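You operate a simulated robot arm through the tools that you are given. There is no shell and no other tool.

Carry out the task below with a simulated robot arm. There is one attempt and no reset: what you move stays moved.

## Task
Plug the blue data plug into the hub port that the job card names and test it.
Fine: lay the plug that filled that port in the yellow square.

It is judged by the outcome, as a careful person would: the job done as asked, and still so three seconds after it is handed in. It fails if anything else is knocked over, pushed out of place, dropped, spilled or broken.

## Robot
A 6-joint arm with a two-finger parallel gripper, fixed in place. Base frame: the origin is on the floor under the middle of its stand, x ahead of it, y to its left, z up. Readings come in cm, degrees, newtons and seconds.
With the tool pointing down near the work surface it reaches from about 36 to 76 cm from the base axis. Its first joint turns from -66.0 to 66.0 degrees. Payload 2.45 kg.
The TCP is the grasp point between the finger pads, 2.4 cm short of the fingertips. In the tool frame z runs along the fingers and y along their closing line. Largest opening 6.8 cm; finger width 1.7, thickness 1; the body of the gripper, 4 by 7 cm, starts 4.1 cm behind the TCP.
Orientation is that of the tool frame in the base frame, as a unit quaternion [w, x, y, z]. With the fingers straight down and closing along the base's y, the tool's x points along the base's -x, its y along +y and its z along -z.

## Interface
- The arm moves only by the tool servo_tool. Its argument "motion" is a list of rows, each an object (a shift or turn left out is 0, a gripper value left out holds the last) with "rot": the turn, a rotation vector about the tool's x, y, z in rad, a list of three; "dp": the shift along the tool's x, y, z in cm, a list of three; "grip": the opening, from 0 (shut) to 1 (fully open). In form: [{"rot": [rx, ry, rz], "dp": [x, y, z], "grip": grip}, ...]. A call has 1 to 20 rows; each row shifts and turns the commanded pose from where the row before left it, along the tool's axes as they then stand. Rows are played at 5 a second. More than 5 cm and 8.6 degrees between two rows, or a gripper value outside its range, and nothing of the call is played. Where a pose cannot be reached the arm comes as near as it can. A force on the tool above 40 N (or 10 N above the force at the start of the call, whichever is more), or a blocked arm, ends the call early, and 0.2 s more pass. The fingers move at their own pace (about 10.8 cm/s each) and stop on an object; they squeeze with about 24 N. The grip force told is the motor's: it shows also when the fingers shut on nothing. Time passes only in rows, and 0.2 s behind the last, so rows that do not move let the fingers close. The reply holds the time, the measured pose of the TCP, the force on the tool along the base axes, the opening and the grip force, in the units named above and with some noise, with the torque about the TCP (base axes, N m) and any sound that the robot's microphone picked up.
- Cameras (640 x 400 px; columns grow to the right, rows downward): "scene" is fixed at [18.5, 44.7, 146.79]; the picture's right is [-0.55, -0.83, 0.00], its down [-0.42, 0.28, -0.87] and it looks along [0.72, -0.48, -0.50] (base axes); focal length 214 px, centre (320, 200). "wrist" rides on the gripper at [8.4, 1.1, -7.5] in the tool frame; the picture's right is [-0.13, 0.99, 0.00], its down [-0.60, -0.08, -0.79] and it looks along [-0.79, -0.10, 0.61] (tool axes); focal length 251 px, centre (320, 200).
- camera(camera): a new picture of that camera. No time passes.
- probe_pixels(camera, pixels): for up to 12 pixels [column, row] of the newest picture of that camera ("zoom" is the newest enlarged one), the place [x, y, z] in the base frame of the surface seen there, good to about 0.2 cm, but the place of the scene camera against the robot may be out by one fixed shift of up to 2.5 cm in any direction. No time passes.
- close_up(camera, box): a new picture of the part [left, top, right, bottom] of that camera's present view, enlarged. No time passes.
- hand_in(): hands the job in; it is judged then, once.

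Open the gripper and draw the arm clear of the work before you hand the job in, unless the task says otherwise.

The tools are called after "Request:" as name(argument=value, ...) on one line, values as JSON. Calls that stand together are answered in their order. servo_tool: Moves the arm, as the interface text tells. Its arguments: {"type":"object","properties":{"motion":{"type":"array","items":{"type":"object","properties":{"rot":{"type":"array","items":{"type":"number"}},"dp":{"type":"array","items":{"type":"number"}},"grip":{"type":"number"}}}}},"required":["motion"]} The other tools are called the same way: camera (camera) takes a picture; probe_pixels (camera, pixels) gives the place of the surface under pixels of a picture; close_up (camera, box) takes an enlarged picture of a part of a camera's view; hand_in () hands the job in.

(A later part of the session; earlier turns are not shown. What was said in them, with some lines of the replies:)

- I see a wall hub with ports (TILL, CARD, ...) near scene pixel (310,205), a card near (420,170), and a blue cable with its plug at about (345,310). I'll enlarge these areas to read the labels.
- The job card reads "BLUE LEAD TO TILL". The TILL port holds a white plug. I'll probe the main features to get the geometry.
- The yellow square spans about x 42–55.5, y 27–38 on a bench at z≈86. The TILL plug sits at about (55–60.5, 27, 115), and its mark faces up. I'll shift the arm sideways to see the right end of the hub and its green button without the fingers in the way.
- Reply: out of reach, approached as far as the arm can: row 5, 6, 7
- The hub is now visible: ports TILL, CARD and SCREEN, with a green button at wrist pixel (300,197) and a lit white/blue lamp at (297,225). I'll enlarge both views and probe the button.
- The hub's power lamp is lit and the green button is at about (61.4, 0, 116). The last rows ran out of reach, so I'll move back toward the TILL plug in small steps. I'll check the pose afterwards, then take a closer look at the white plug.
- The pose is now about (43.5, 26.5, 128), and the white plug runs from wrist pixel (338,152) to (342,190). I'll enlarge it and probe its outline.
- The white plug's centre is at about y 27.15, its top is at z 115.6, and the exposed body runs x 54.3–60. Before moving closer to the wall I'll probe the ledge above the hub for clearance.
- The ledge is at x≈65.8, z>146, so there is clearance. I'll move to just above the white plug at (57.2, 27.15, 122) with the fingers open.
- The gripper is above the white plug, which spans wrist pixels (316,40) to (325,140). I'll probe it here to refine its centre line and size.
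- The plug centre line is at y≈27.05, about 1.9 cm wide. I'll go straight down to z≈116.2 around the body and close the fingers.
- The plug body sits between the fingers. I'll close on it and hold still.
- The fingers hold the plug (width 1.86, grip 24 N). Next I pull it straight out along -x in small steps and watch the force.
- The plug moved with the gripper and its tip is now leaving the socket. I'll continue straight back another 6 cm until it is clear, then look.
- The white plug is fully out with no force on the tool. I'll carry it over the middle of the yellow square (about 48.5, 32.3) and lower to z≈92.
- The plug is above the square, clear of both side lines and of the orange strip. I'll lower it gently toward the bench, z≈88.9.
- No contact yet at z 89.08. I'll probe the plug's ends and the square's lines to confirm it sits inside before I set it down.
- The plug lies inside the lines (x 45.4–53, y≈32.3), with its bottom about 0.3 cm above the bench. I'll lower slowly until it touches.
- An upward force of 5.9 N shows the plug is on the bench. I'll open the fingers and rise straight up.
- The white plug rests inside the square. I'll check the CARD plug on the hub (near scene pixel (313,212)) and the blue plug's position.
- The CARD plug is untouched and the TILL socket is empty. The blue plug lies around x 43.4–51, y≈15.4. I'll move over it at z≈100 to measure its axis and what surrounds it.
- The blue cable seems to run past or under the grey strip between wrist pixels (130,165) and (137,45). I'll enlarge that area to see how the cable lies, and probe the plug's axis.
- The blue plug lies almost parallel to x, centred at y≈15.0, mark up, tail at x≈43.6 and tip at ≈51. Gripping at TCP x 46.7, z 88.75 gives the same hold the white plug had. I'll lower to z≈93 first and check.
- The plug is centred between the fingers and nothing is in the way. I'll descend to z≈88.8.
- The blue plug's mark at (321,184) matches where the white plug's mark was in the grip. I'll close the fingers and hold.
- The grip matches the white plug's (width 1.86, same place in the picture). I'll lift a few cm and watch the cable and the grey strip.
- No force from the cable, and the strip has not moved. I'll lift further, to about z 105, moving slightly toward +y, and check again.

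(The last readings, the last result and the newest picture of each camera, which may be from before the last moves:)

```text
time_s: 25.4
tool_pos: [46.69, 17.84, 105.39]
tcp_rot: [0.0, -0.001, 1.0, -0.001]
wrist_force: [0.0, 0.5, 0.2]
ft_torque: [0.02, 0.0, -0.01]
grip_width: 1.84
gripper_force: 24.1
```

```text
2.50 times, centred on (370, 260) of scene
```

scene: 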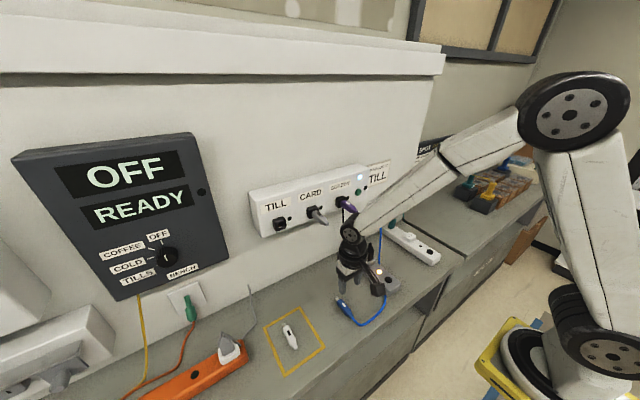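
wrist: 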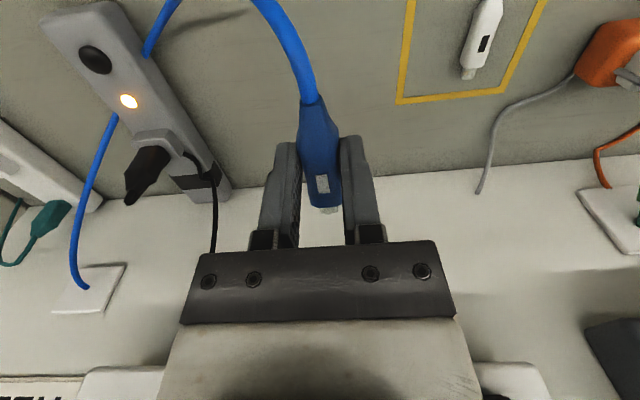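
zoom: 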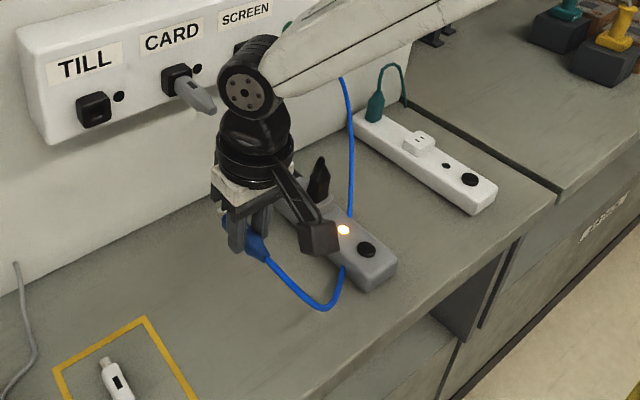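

The cable is slack, with no force on the tool. I'll carry the plug up and across to stand in front of the TILL socket, at about (50, 27.1, 116.3).

Request:
servo_tool(motion=[{"dp": [0, 1.5, -2], "grip": 0}, {"dp": [0, 1.5, -2]}, {"dp": [0, 1.5, -2]}, {"dp": [0, 1.5, -2]}, {"dp": [0, 1.5, -1.5]}, {"dp": [-1, 1.25, -1.4]}, {"dp": [-1.3, 0.5, 0]}, {"dp": [-1, 0, 0]}, {"dp": [0, 0, 0]}])

Request:
camera(camera="wrist")

Request:
camera(camera="scene")

```text
time_s: 27.4
tool_pos: [50.03, 27.03, 116.26]
tcp_rot: [0.0, 0.0, 1.0, 0.0]
wrist_force: [0.4, -0.4, -0.1]
ft_torque: [0.01, 0.01, 0.02]
grip_width: 1.84
gripper_force: 23.9
```

```text
taken
```

wrist: 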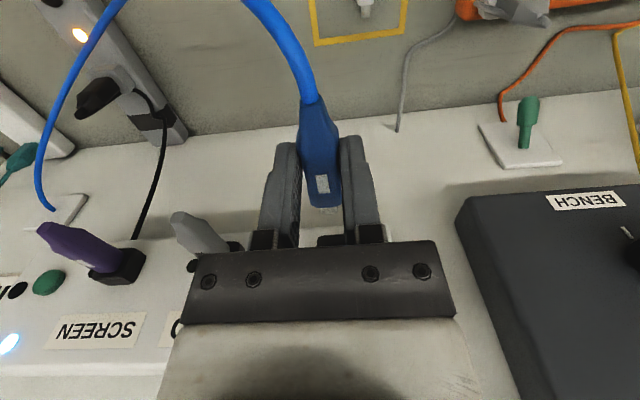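

```text
taken
```

scene: 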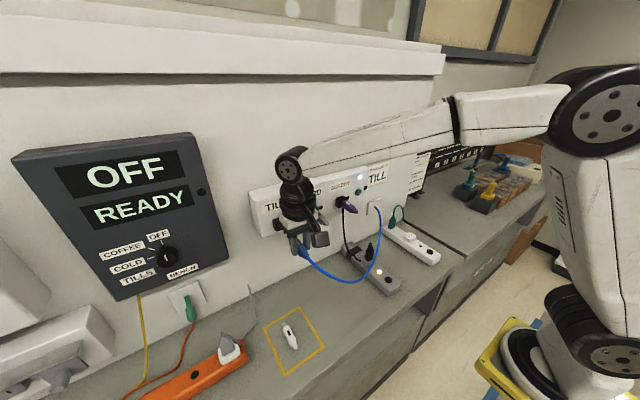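

The cable hangs free and nothing else has moved. I'll advance to x≈55.3, just short of the socket, and check the alignment up close.

Request:
servo_tool(motion=[{"dp": [-1.5, 0.02, 0], "grip": 0}, {"dp": [-1.5, 0.02, 0]}, {"dp": [-1.2, 0, 0]}, {"dp": [-1.0, 0, 0]}, {"dp": [0, 0, 0]}])

Request:
close_up(camera="wrist", box=[240, 120, 400, 240])

Request:
close_up(camera="scene", box=[240, 180, 360, 280])

```text
time_s: 28.6
tool_pos: [55.33, 27.09, 116.33]
tcp_rot: [0.0, -0.001, 1.0, 0.001]
wrist_force: [-0.4, -0.1, -0.1]
ft_torque: [-0.02, 0.03, -0.02]
grip_width: 1.85
gripper_force: 23.5
```

```text
3.33 times, centred on (320, 180) of wrist
```

zoom: 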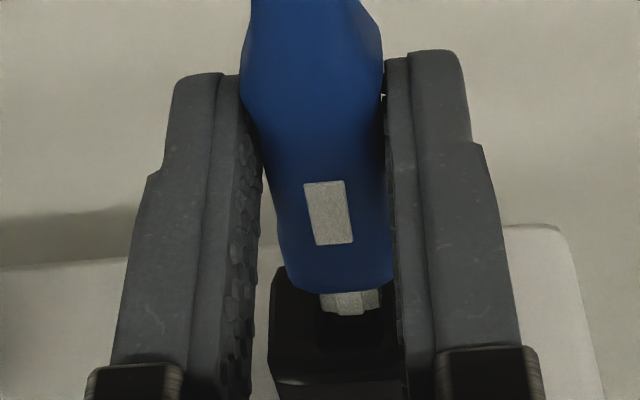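

```text
4.00 times, centred on (300, 230) of scene
```

zoom: 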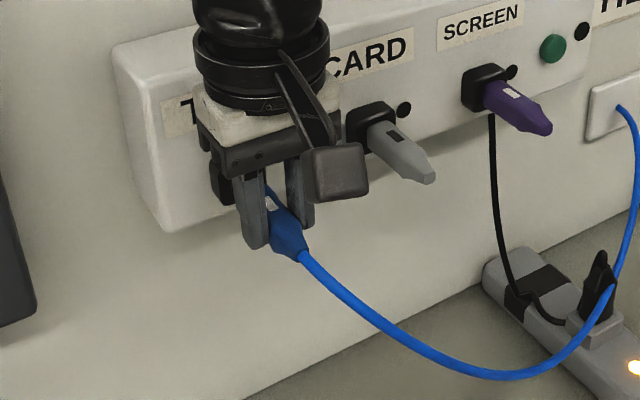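

The metal tip at zoom (350,302) lines up with the socket's opening. I'll push in along +x in small steps and watch the force.

Request:
servo_tool(motion=[{"dp": [-0.2, 0, 0], "grip": 0}, {"dp": [-0.2, 0, 0]}, {"dp": [-0.2, 0, 0]}, {"dp": [-0.2, 0, 0]}, {"dp": [0, 0, 0]}])

Request:
close_up(camera="wrist", box=[240, 120, 400, 240])

```text
time_s: 29.8
tool_pos: [56.02, 27.23, 116.17]
tcp_rot: [0.0, 0.0, 1.0, 0.0]
wrist_force: [0.6, -0.1, -0.9]
ft_torque: [-0.02, 0.01, -0.05]
grip_width: 1.87
gripper_force: 23.6
```

```text
3.33 times, centred on (320, 180) of wrist
```

zoom: 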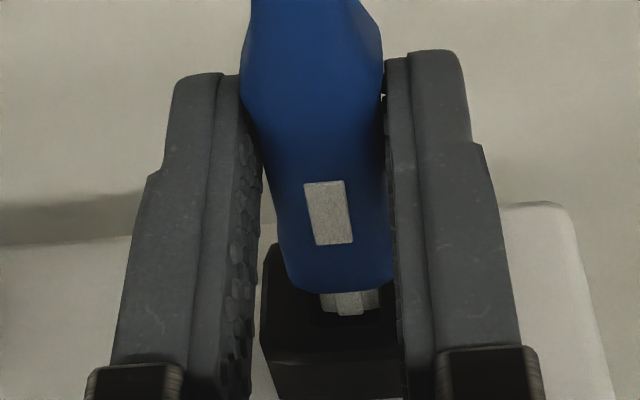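

No resistance yet and the tip is at the opening. I'll continue inward in small steps.

Request:
servo_tool(motion=[{"dp": [-0.2, 0, 0], "grip": 0}, {"dp": [-0.2, 0, 0]}, {"dp": [-0.2, 0, 0]}, {"dp": [0, 0, 0]}])

Request:
close_up(camera="wrist", box=[240, 120, 400, 240])

```text
time_s: 30.8
tool_pos: [56.63, 27.05, 116.18]
tcp_rot: [0.001, 0.0, 1.0, 0.0]
wrist_force: [1.2, 0.1, 0.1]
ft_torque: [0.0, -0.03, 0.01]
grip_width: 1.85
gripper_force: 24.0
```

```text
3.33 times, centred on (320, 180) of wrist
```

zoom: 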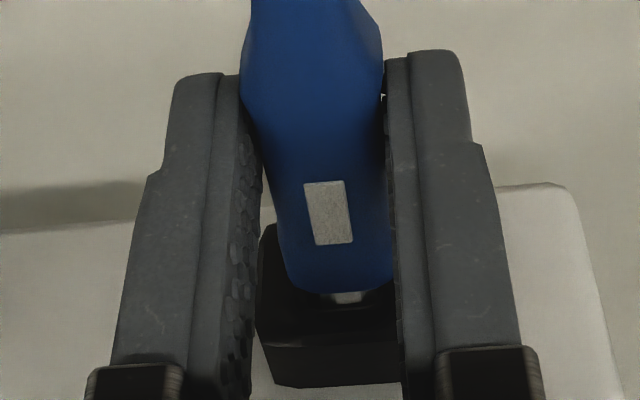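

The tip is entering the socket with little force (about 1 N). I'll push the last ~0.6 cm to seat it.

Request:
servo_tool(motion=[{"dp": [-0.2, 0, 0], "grip": 0}, {"dp": [-0.2, 0, 0]}, {"dp": [-0.2, 0, 0]}, {"dp": [0, 0, 0]}])

Request:
close_up(camera="wrist", box=[240, 120, 400, 240])

```text
time_s: 31.8
tool_pos: [57.05, 27.04, 116.24]
tcp_rot: [-0.001, -0.001, 1.0, 0.0]
wrist_force: [-15.5, -3.5, 4.4]
ft_torque: [-0.08, 0.1, -0.08]
grip_width: 1.86
gripper_force: 24.2
```

```text
3.33 times, centred on (320, 180) of wrist
```

zoom: 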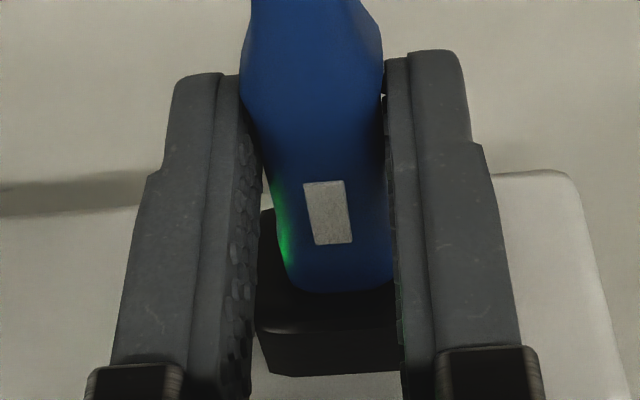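

A green light appeared beside the port and there is 15 N of resistance, so the plug has reached its contact. I'll push a bit more to be sure it is fully seated.

Request:
servo_tool(motion=[{"dp": [-0.1, 0, 0], "grip": 0}, {"dp": [-0.1, 0, 0]}, {"dp": [0, 0, 0]}])

Request:
close_up(camera="wrist", box=[240, 120, 400, 240])

Request:
close_up(camera="scene", box=[240, 150, 400, 250])

```text
time_s: 32.6
tool_pos: [57.33, 27.19, 116.22]
tcp_rot: [-0.002, -0.002, 1.0, -0.001]
wrist_force: [-22.4, -0.7, 0.1]
ft_torque: [0.01, 0.42, -0.05]
grip_width: 1.88
gripper_force: 24.1
```

```text
3.33 times, centred on (320, 180) of wrist
```

zoom: 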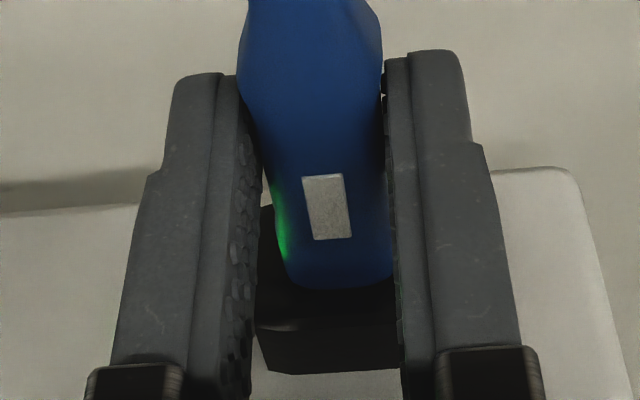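

```text
4.00 times, centred on (320, 200) of scene
```

zoom: 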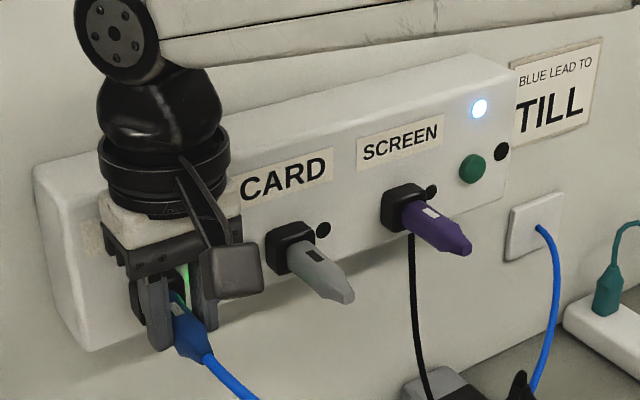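

Force rose to 22 N and the plug began to slide in the fingers, so it is against its stop and seated, with the green port lamp on. I'll ease off slightly, open the fingers and rise straight up.

Request:
servo_tool(motion=[{"dp": [0.12, 0, 0], "grip": 0}, {"dp": [0, 0, 0], "grip": 0.35}, {"dp": [0, 0, 0], "grip": 0.6}, {"dp": [0, 0, 0]}, {"dp": [0, 0, -1]}, {"dp": [0, 0, -2]}, {"dp": [0, 0, -2]}, {"dp": [0, 0, -2]}, {"dp": [0, 0, 0]}])

Request:
camera(camera="wrist")

Request:
camera(camera="scene")

```text
time_s: 34.6
tool_pos: [57.32, 27.32, 123.26]
tcp_rot: [0.0, 0.001, 1.0, 0.0]
wrist_force: [-0.4, -0.1, -0.3]
ft_torque: [0.01, 0.0, 0.03]
grip_width: 4.1
gripper_force: 0.0
```

```text
taken
```

wrist: 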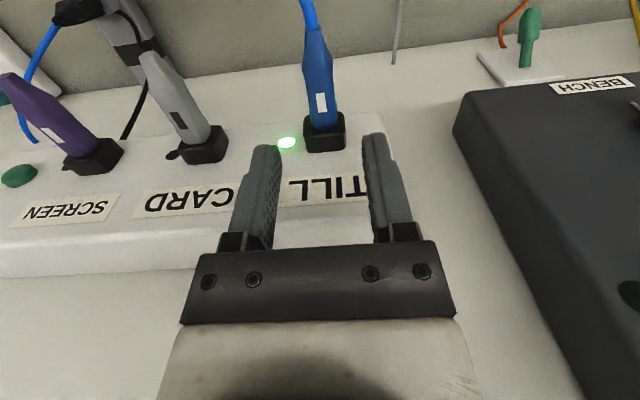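

```text
taken
```

scene: 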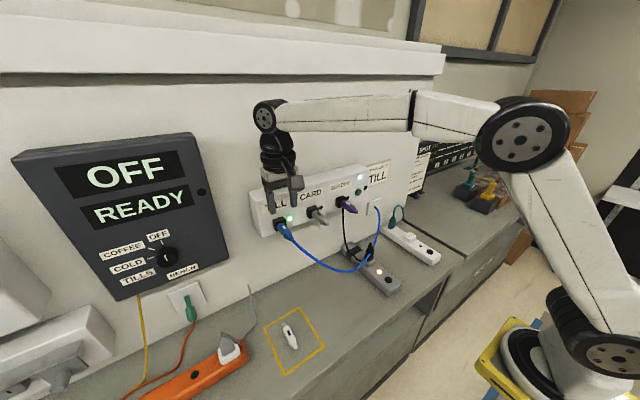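

The blue plug is seated and the TILL port lamp is green (wrist pixel (287,142)). For the test I'll back away from the hub, close the fingers and move in front of the green button to measure it.

Request:
servo_tool(motion=[{"dp": [1.5, 0, -1], "grip": 0.6}, {"dp": [2, 0, -1]}, {"dp": [2, 0, -1], "grip": 0.3}, {"dp": [1.8, -1.5, 0], "grip": 0}, {"dp": [0, -3, 0]}, {"dp": [0, -3, 0]}, {"dp": [0, -3, 0]}, {"dp": [0, -3, 0]}, {"dp": [0, -3, 0]}, {"dp": [0, -3, 0]}, {"dp": [0, -3, 0]}, {"dp": [0, -2, 0]}, {"dp": [0, 0, 0]}])

Request:
camera(camera="wrist")

Request:
camera(camera="scene")

```text
time_s: 37.4
tool_pos: [49.92, 2.57, 126.32]
tcp_rot: [0.001, -0.001, 1.0, 0.0]
wrist_force: [0.2, -0.4, -0.3]
ft_torque: [0.02, 0.03, -0.03]
grip_width: 0.0
gripper_force: 24.0
```

```text
taken
```

wrist: 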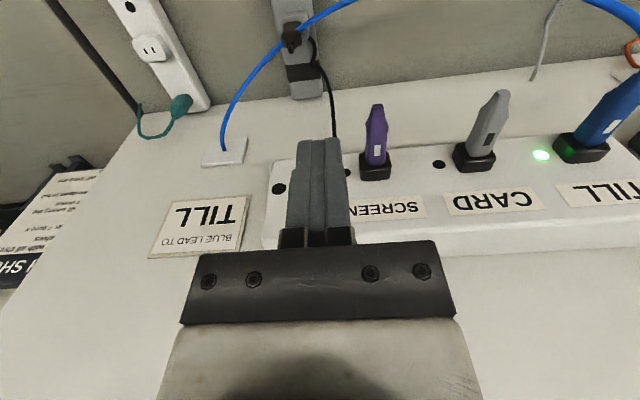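

```text
taken
```

scene: 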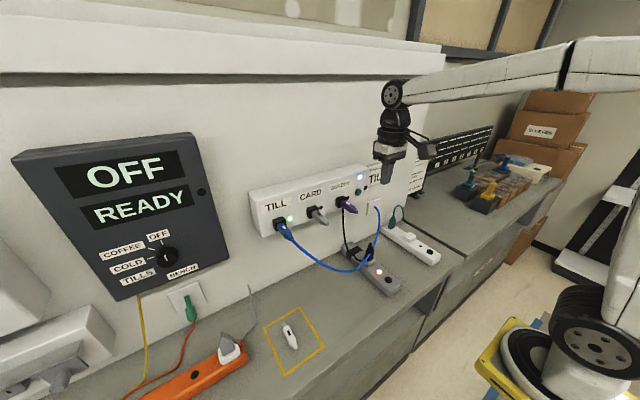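

The closed fingers hide the green button. I'll open them here, in free air well away from the hub, to measure the button.

Request:
servo_tool(motion=[{"dp": [0, -1, 0], "grip": 1}, {"dp": [0, 0, 0]}, {"dp": [0, 0, 0]}])

Request:
camera(camera="wrist")

Request:
close_up(camera="wrist", box=[240, 120, 400, 240])

```text
time_s: 38.2
tool_pos: [49.92, 1.57, 126.36]
tcp_rot: [0.001, 0.0, 1.0, 0.0]
wrist_force: [0.6, -0.2, -0.2]
ft_torque: [0.0, 0.0, 0.03]
grip_width: 6.78
gripper_force: 0.1
```

```text
taken
```

wrist: 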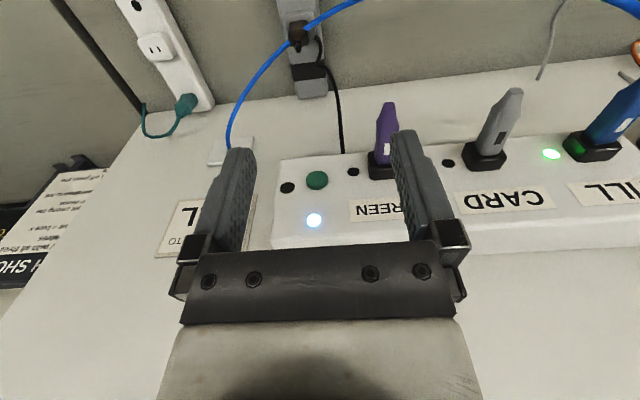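

```text
3.33 times, centred on (320, 180) of wrist
```

zoom: 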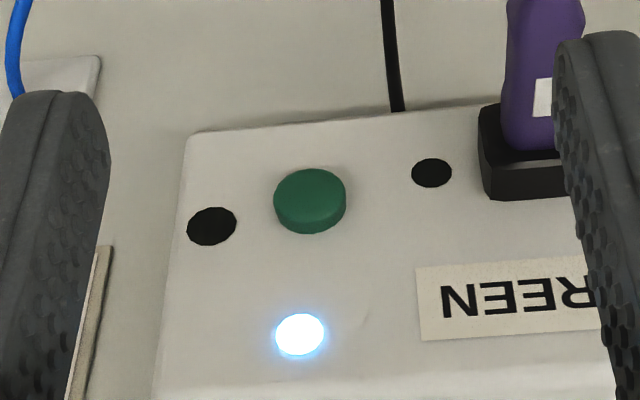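

Request:
probe_pixels(camera="wrist", pixels=[[317, 179], [310, 180], [325, 178], [317, 173], [317, 185], [288, 188], [314, 220], [353, 172], [300, 205], [335, 205], [300, 165], [238, 148]])

Request:
probe_pixels(camera="wrist", pixels=[[230, 130], [260, 70], [310, 30], [387, 120], [387, 140], [300, 244], [300, 240], [280, 165]])

```text
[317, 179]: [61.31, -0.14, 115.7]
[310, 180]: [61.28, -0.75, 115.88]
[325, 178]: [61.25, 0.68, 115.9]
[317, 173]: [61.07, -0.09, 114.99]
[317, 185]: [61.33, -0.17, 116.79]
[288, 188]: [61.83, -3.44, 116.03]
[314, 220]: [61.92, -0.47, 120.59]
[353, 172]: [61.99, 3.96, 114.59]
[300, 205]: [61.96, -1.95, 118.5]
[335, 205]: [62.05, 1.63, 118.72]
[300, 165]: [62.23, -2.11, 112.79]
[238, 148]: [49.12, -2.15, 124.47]
```

```text
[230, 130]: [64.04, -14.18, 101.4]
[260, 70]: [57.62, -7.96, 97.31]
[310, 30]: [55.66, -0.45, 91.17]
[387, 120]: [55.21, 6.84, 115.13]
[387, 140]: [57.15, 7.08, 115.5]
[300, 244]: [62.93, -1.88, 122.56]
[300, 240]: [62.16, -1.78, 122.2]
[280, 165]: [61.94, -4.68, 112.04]
```

The button face is at about (61.3, -0.1, 115.8), standing 0.7 cm proud of the hub, and the cable is far below. I'll close the fingers and tilt the tool about 45° in free air so the fingertips point at the button.

Request:
servo_tool(motion=[{"dp": [0, -0.8, 0], "grip": 0.4}, {"dp": [0, -0.8, 0], "grip": 0}, {"rot": [0, -0.13, 0]}, {"rot": [0, -0.13, 0]}, {"rot": [0, -0.13, 0]}, {"rot": [0, -0.13, 0]}, {"rot": [0, -0.13, 0]}, {"rot": [0, -0.13, 0]}, {"dp": [0, 0, 0]}, {"dp": [0, 0, 0]}])

Request:
camera(camera="wrist")

Request:
camera(camera="scene")

```text
time_s: 40.4
tool_pos: [50.16, 0.01, 126.25]
tcp_rot: [0.381, -0.001, 0.925, 0.0]
wrist_force: [-0.3, 0.1, 0.0]
ft_torque: [0.02, 0.03, -0.03]
grip_width: 0.0
gripper_force: 23.5
```

```text
taken
```

wrist: 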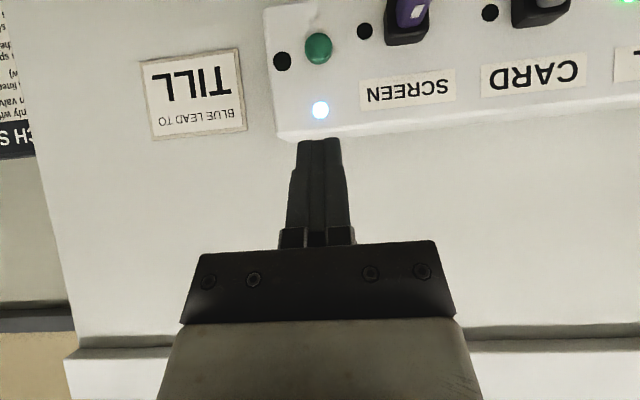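

```text
taken
```

scene: 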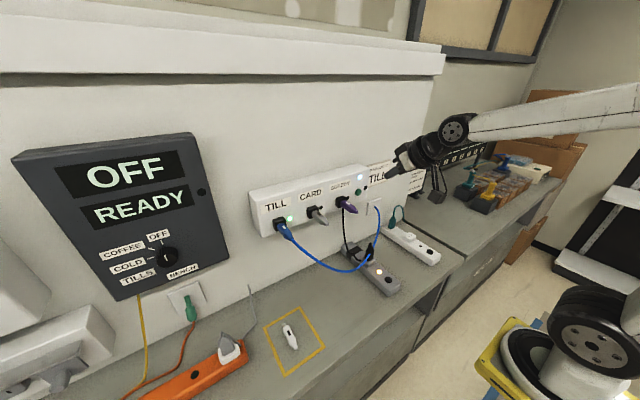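

The tool is tilted 45° with no contact. I'll lower to z≈116.9, then advance to x≈56, leaving the fingertips about 3 cm short of the button.

Request:
servo_tool(motion=[{"dp": [1.315, -0.1, 1.33], "grip": 0}, {"dp": [1.315, 0, 1.33]}, {"dp": [1.315, 0, 1.33]}, {"dp": [1.315, 0, 1.33]}, {"dp": [1.315, 0, 1.33]}, {"dp": [-1.04, 0, 1.03]}, {"dp": [-1.04, 0, 1.03]}, {"dp": [-1.04, 0, 1.03]}, {"dp": [-1.04, 0, 1.03]}, {"dp": [0, 0, 0]}])

Request:
camera(camera="wrist")

Request:
close_up(camera="scene", box=[300, 130, 460, 230])

```text
time_s: 42.6
tool_pos: [56.17, -0.02, 116.84]
tcp_rot: [0.381, -0.001, 0.925, 0.001]
wrist_force: [-0.1, 0.3, -0.6]
ft_torque: [0.01, -0.01, 0.01]
grip_width: 0.0
gripper_force: 23.5
```

```text
taken
```

wrist: 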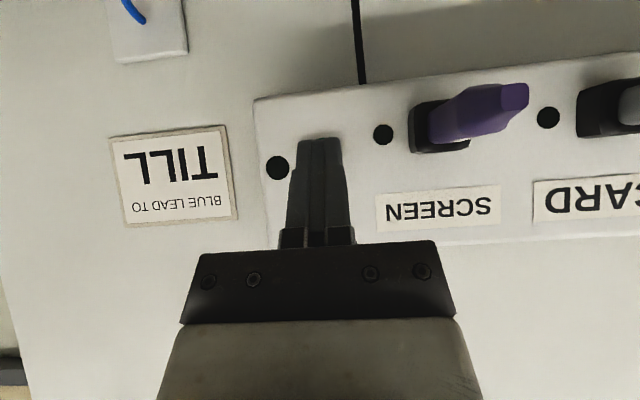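

```text
4.00 times, centred on (380, 180) of scene
```

zoom: 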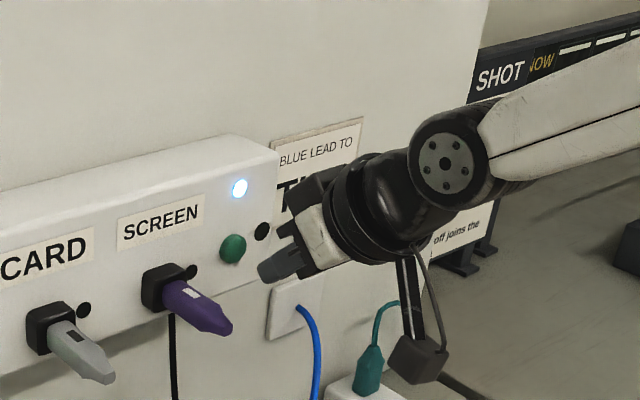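

The fingertips point at the green button (scene zoom: tip (265,270), button (233,248)). I'll move closer, then press in small steps while watching force, sound and lamps.

Request:
servo_tool(motion=[{"dp": [-0.6, -0.05, 0.59], "grip": 0}, {"dp": [-0.6, 0, 0.59]}, {"dp": [-0.2, 0, 0.2]}, {"dp": [-0.1, 0, 0.1]}, {"dp": [-0.1, 0, 0.1]}, {"dp": [0, 0, 0]}])

Request:
close_up(camera="scene", box=[320, 160, 400, 210])

```text
time_s: 44.0
tool_pos: [58.21, -0.13, 116.98]
tcp_rot: [0.38, 0.001, 0.925, 0.0]
wrist_force: [0.1, -0.8, 0.1]
ft_torque: [-0.03, 0.01, 0.01]
grip_width: 0.0
gripper_force: 23.3
```

```text
8.00 times, centred on (360, 185) of scene
```

zoom: 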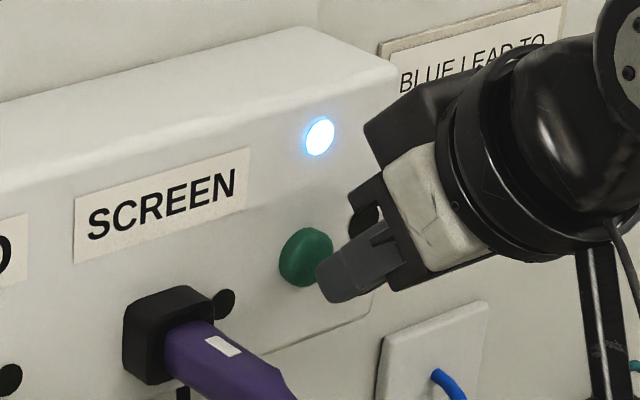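

The tip is just in front of the button with no contact force yet. I'll continue in about 0.15 cm steps.

Request:
servo_tool(motion=[{"dp": [-0.107, 0, 0.105], "grip": 0}, {"dp": [-0.107, 0, 0.105]}, {"dp": [-0.107, 0, 0.105]}, {"dp": [-0.107, 0, 0.105]}, {"dp": [-0.107, 0, 0.105]}, {"dp": [0, 0, 0]}])

Request:
close_up(camera="scene", box=[320, 160, 400, 210])

```text
time_s: 45.4
tool_pos: [58.98, -0.16, 116.86]
tcp_rot: [0.381, 0.0, 0.925, 0.0]
wrist_force: [-0.7, 0.4, -0.1]
ft_torque: [0.0, 0.04, -0.02]
grip_width: 0.01
gripper_force: 23.4
```

```text
8.00 times, centred on (360, 185) of scene
```

zoom: 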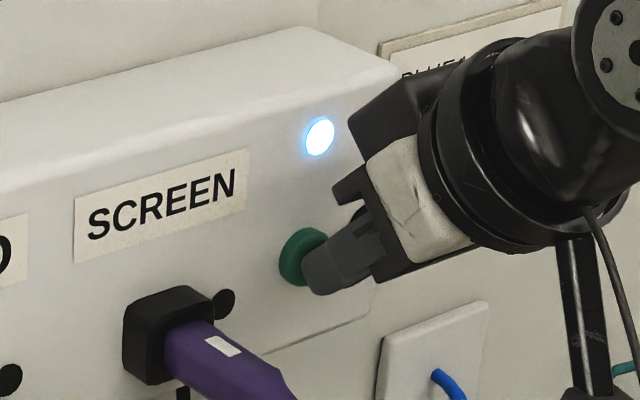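

At x≈59.0 the tip is about to touch the button. I'll keep pressing in small steps.

Request:
servo_tool(motion=[{"dp": [-0.107, 0, 0.105], "grip": 0}, {"dp": [-0.107, 0, 0.105]}, {"dp": [-0.107, 0, 0.105]}, {"dp": [0, 0, 0]}])

Request:
close_up(camera="scene", box=[320, 160, 400, 210])

```text
time_s: 46.4
tool_pos: [59.47, -0.07, 116.96]
tcp_rot: [0.38, 0.0, 0.925, 0.0]
wrist_force: [-1.4, 1.1, 0.2]
ft_torque: [0.01, 0.04, 0.0]
grip_width: 0.0
gripper_force: 23.7
```

```text
8.00 times, centred on (360, 185) of scene
```

zoom: 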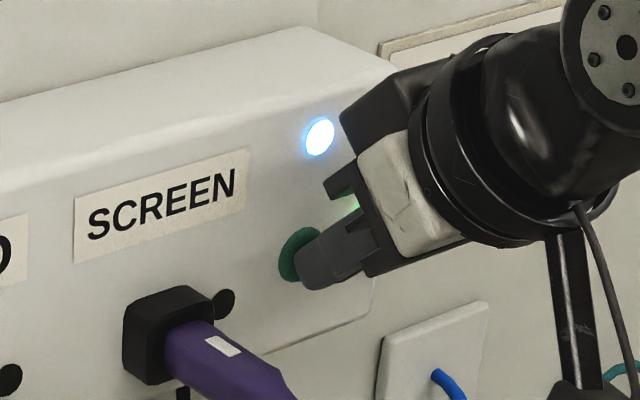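

A green glow has appeared behind the fingers, near the lamp beside the button. I'll check the lamps from both cameras.

Request:
camera(camera="wrist")

Request:
close_up(camera="wrist", box=[220, 60, 420, 220])

Request:
close_up(camera="scene", box=[240, 160, 400, 260])

```text
taken
```

wrist: 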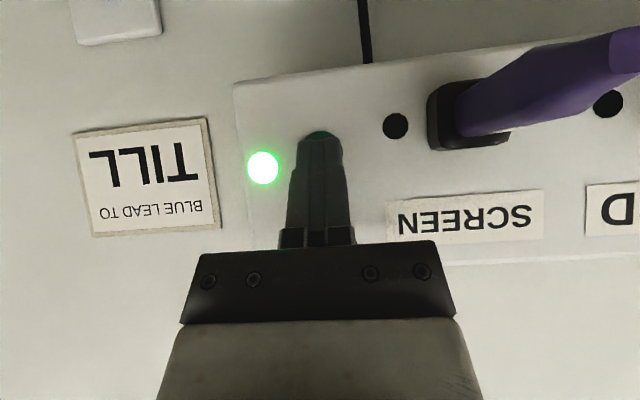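

```text
2.50 times, centred on (320, 140) of wrist
```

zoom: 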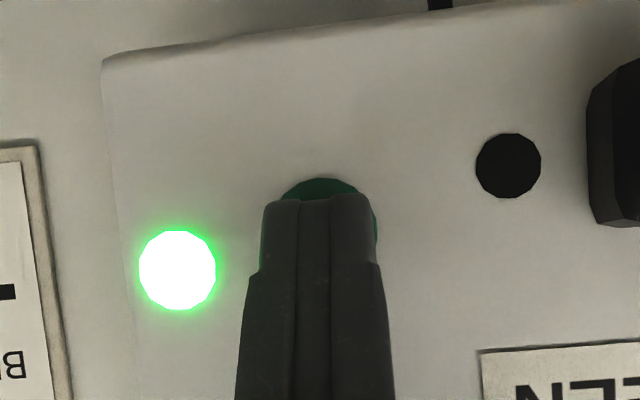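

```text
4.00 times, centred on (320, 210) of scene
```

zoom: 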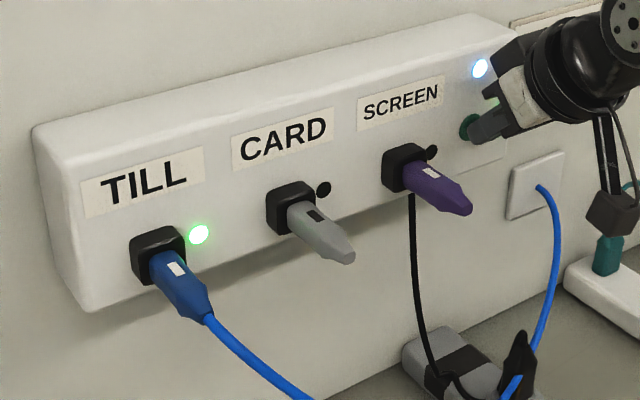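

The test lamp beside the button is green and the TILL port lamp is green, so the test passes. I'll back the fingertips off the button along -x.

Request:
servo_tool(motion=[{"dp": [0.107, 0, -0.105], "grip": 0}, {"dp": [0.2, 0, -0.2]}, {"dp": [0.5, 0, -0.5]}, {"dp": [1, 0, -1]}, {"dp": [1.4, 0, -1.4]}, {"dp": [1.4, 0, -1.4]}, {"dp": [0, 0, 0]}])

Request:
camera(camera="wrist")

Request:
camera(camera="scene")

```text
time_s: 48.0
tool_pos: [52.9, -0.08, 116.88]
tcp_rot: [0.38, 0.0, 0.925, 0.0]
wrist_force: [-0.1, 0.5, -0.1]
ft_torque: [0.01, 0.0, 0.01]
grip_width: 0.02
gripper_force: 24.1
```

```text
taken
```

wrist: 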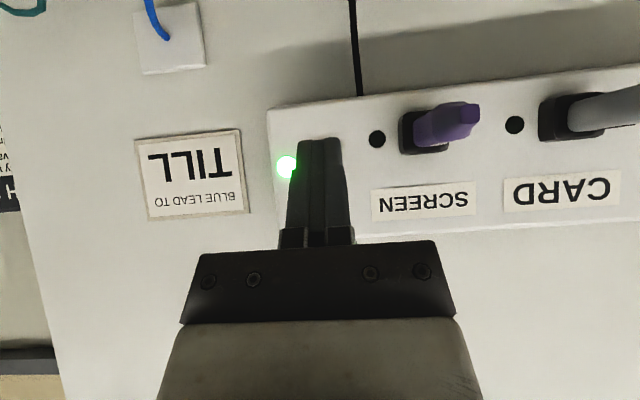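

```text
taken
```

scene: 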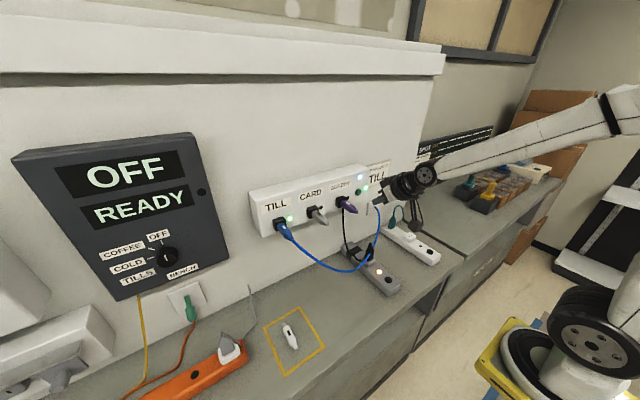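

The test lamp stays green after release. I'll lift the arm, undo the tilt well away from the hub, and open the gripper.

Request:
servo_tool(motion=[{"dp": [-1.27, 0, -1.28], "grip": 0}, {"dp": [-1.27, 0, -1.28]}, {"dp": [-1.27, 0, -1.28]}, {"dp": [-1.27, 0, -1.28]}, {"dp": [-1.27, 0, -1.28]}, {"dp": [1.0, 0, -1.0]}, {"dp": [1.0, 0, -1.0]}, {"rot": [0, 0.13, 0]}, {"rot": [0, 0.13, 0]}, {"rot": [0, 0.13, 0]}, {"rot": [0, 0.13, 0]}, {"rot": [0, 0.13, 0]}, {"rot": [0, 0.13, 0]}, {"dp": [1, 0, -1], "grip": 0.5}, {"dp": [1, 0, -1], "grip": 1}, {"dp": [0, 0, 0]}, {"dp": [0, 0, 0]}])

Request:
camera(camera="wrist")

Request:
camera(camera="scene")

Request:
close_up(camera="scene", box=[240, 160, 400, 260])

Request:
close_up(camera="scene", box=[240, 230, 440, 390])

```text
time_s: 51.6
tool_pos: [48.05, -0.1, 128.08]
tcp_rot: [0.0, -0.001, 1.0, 0.0]
wrist_force: [0.0, -0.3, 0.3]
ft_torque: [-0.01, 0.0, -0.01]
grip_width: 6.81
gripper_force: 0.0
```

```text
taken
```

wrist: 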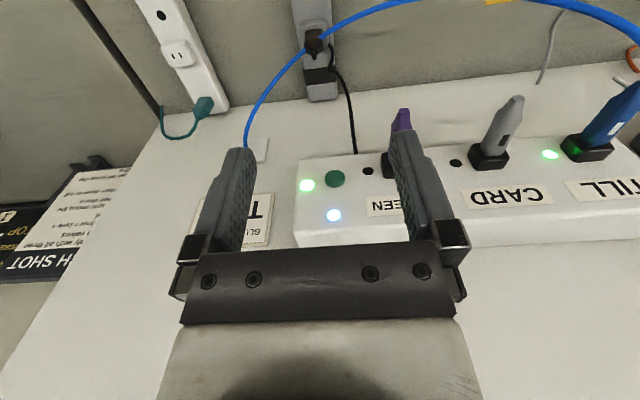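

```text
taken
```

scene: 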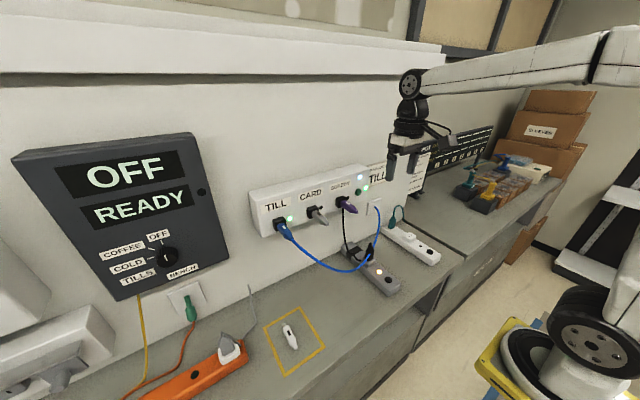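

```text
4.00 times, centred on (320, 210) of scene
```

zoom: 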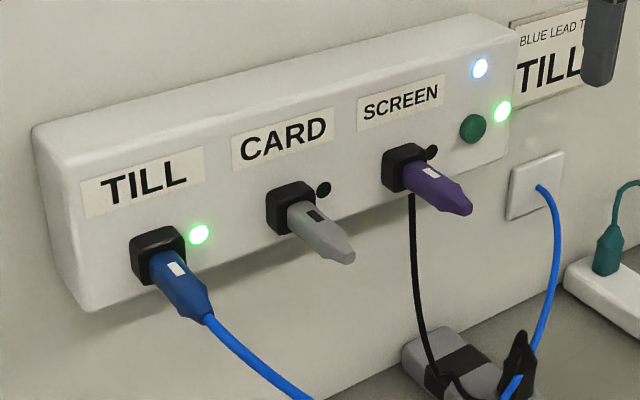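

```text
2.50 times, centred on (340, 310) of scene
```

zoom: 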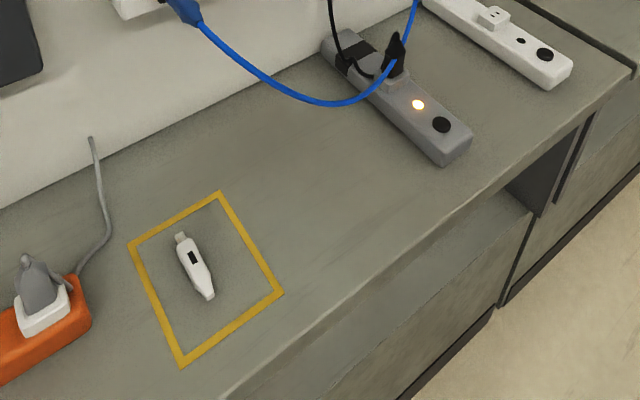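

The pictures show:
- the blue plug seated in TILL with its port lamp green
- the test lamp green
- the white plug inside the yellow square
- CARD, SCREEN and the power strips where they were

The gripper is open and clear, so I'm handing in.

Request:
hand_in()

```text
The job is handed in.
```

The blue data plug is now in the TILL port, the one the job card names ("BLUE LEAD TO TILL"), and the test passed. It went in until it stopped, and the TILL port's lamp turned green. I then pressed the green button on the hub. The lamp beside it turned green and stayed on after I let go.

The white plug that was in TILL lies inside the yellow square. In the last pictures the other plugs, the power strips and the rest of the bench looked unmoved. The gripper was open and the arm clear of the hub when I handed in.
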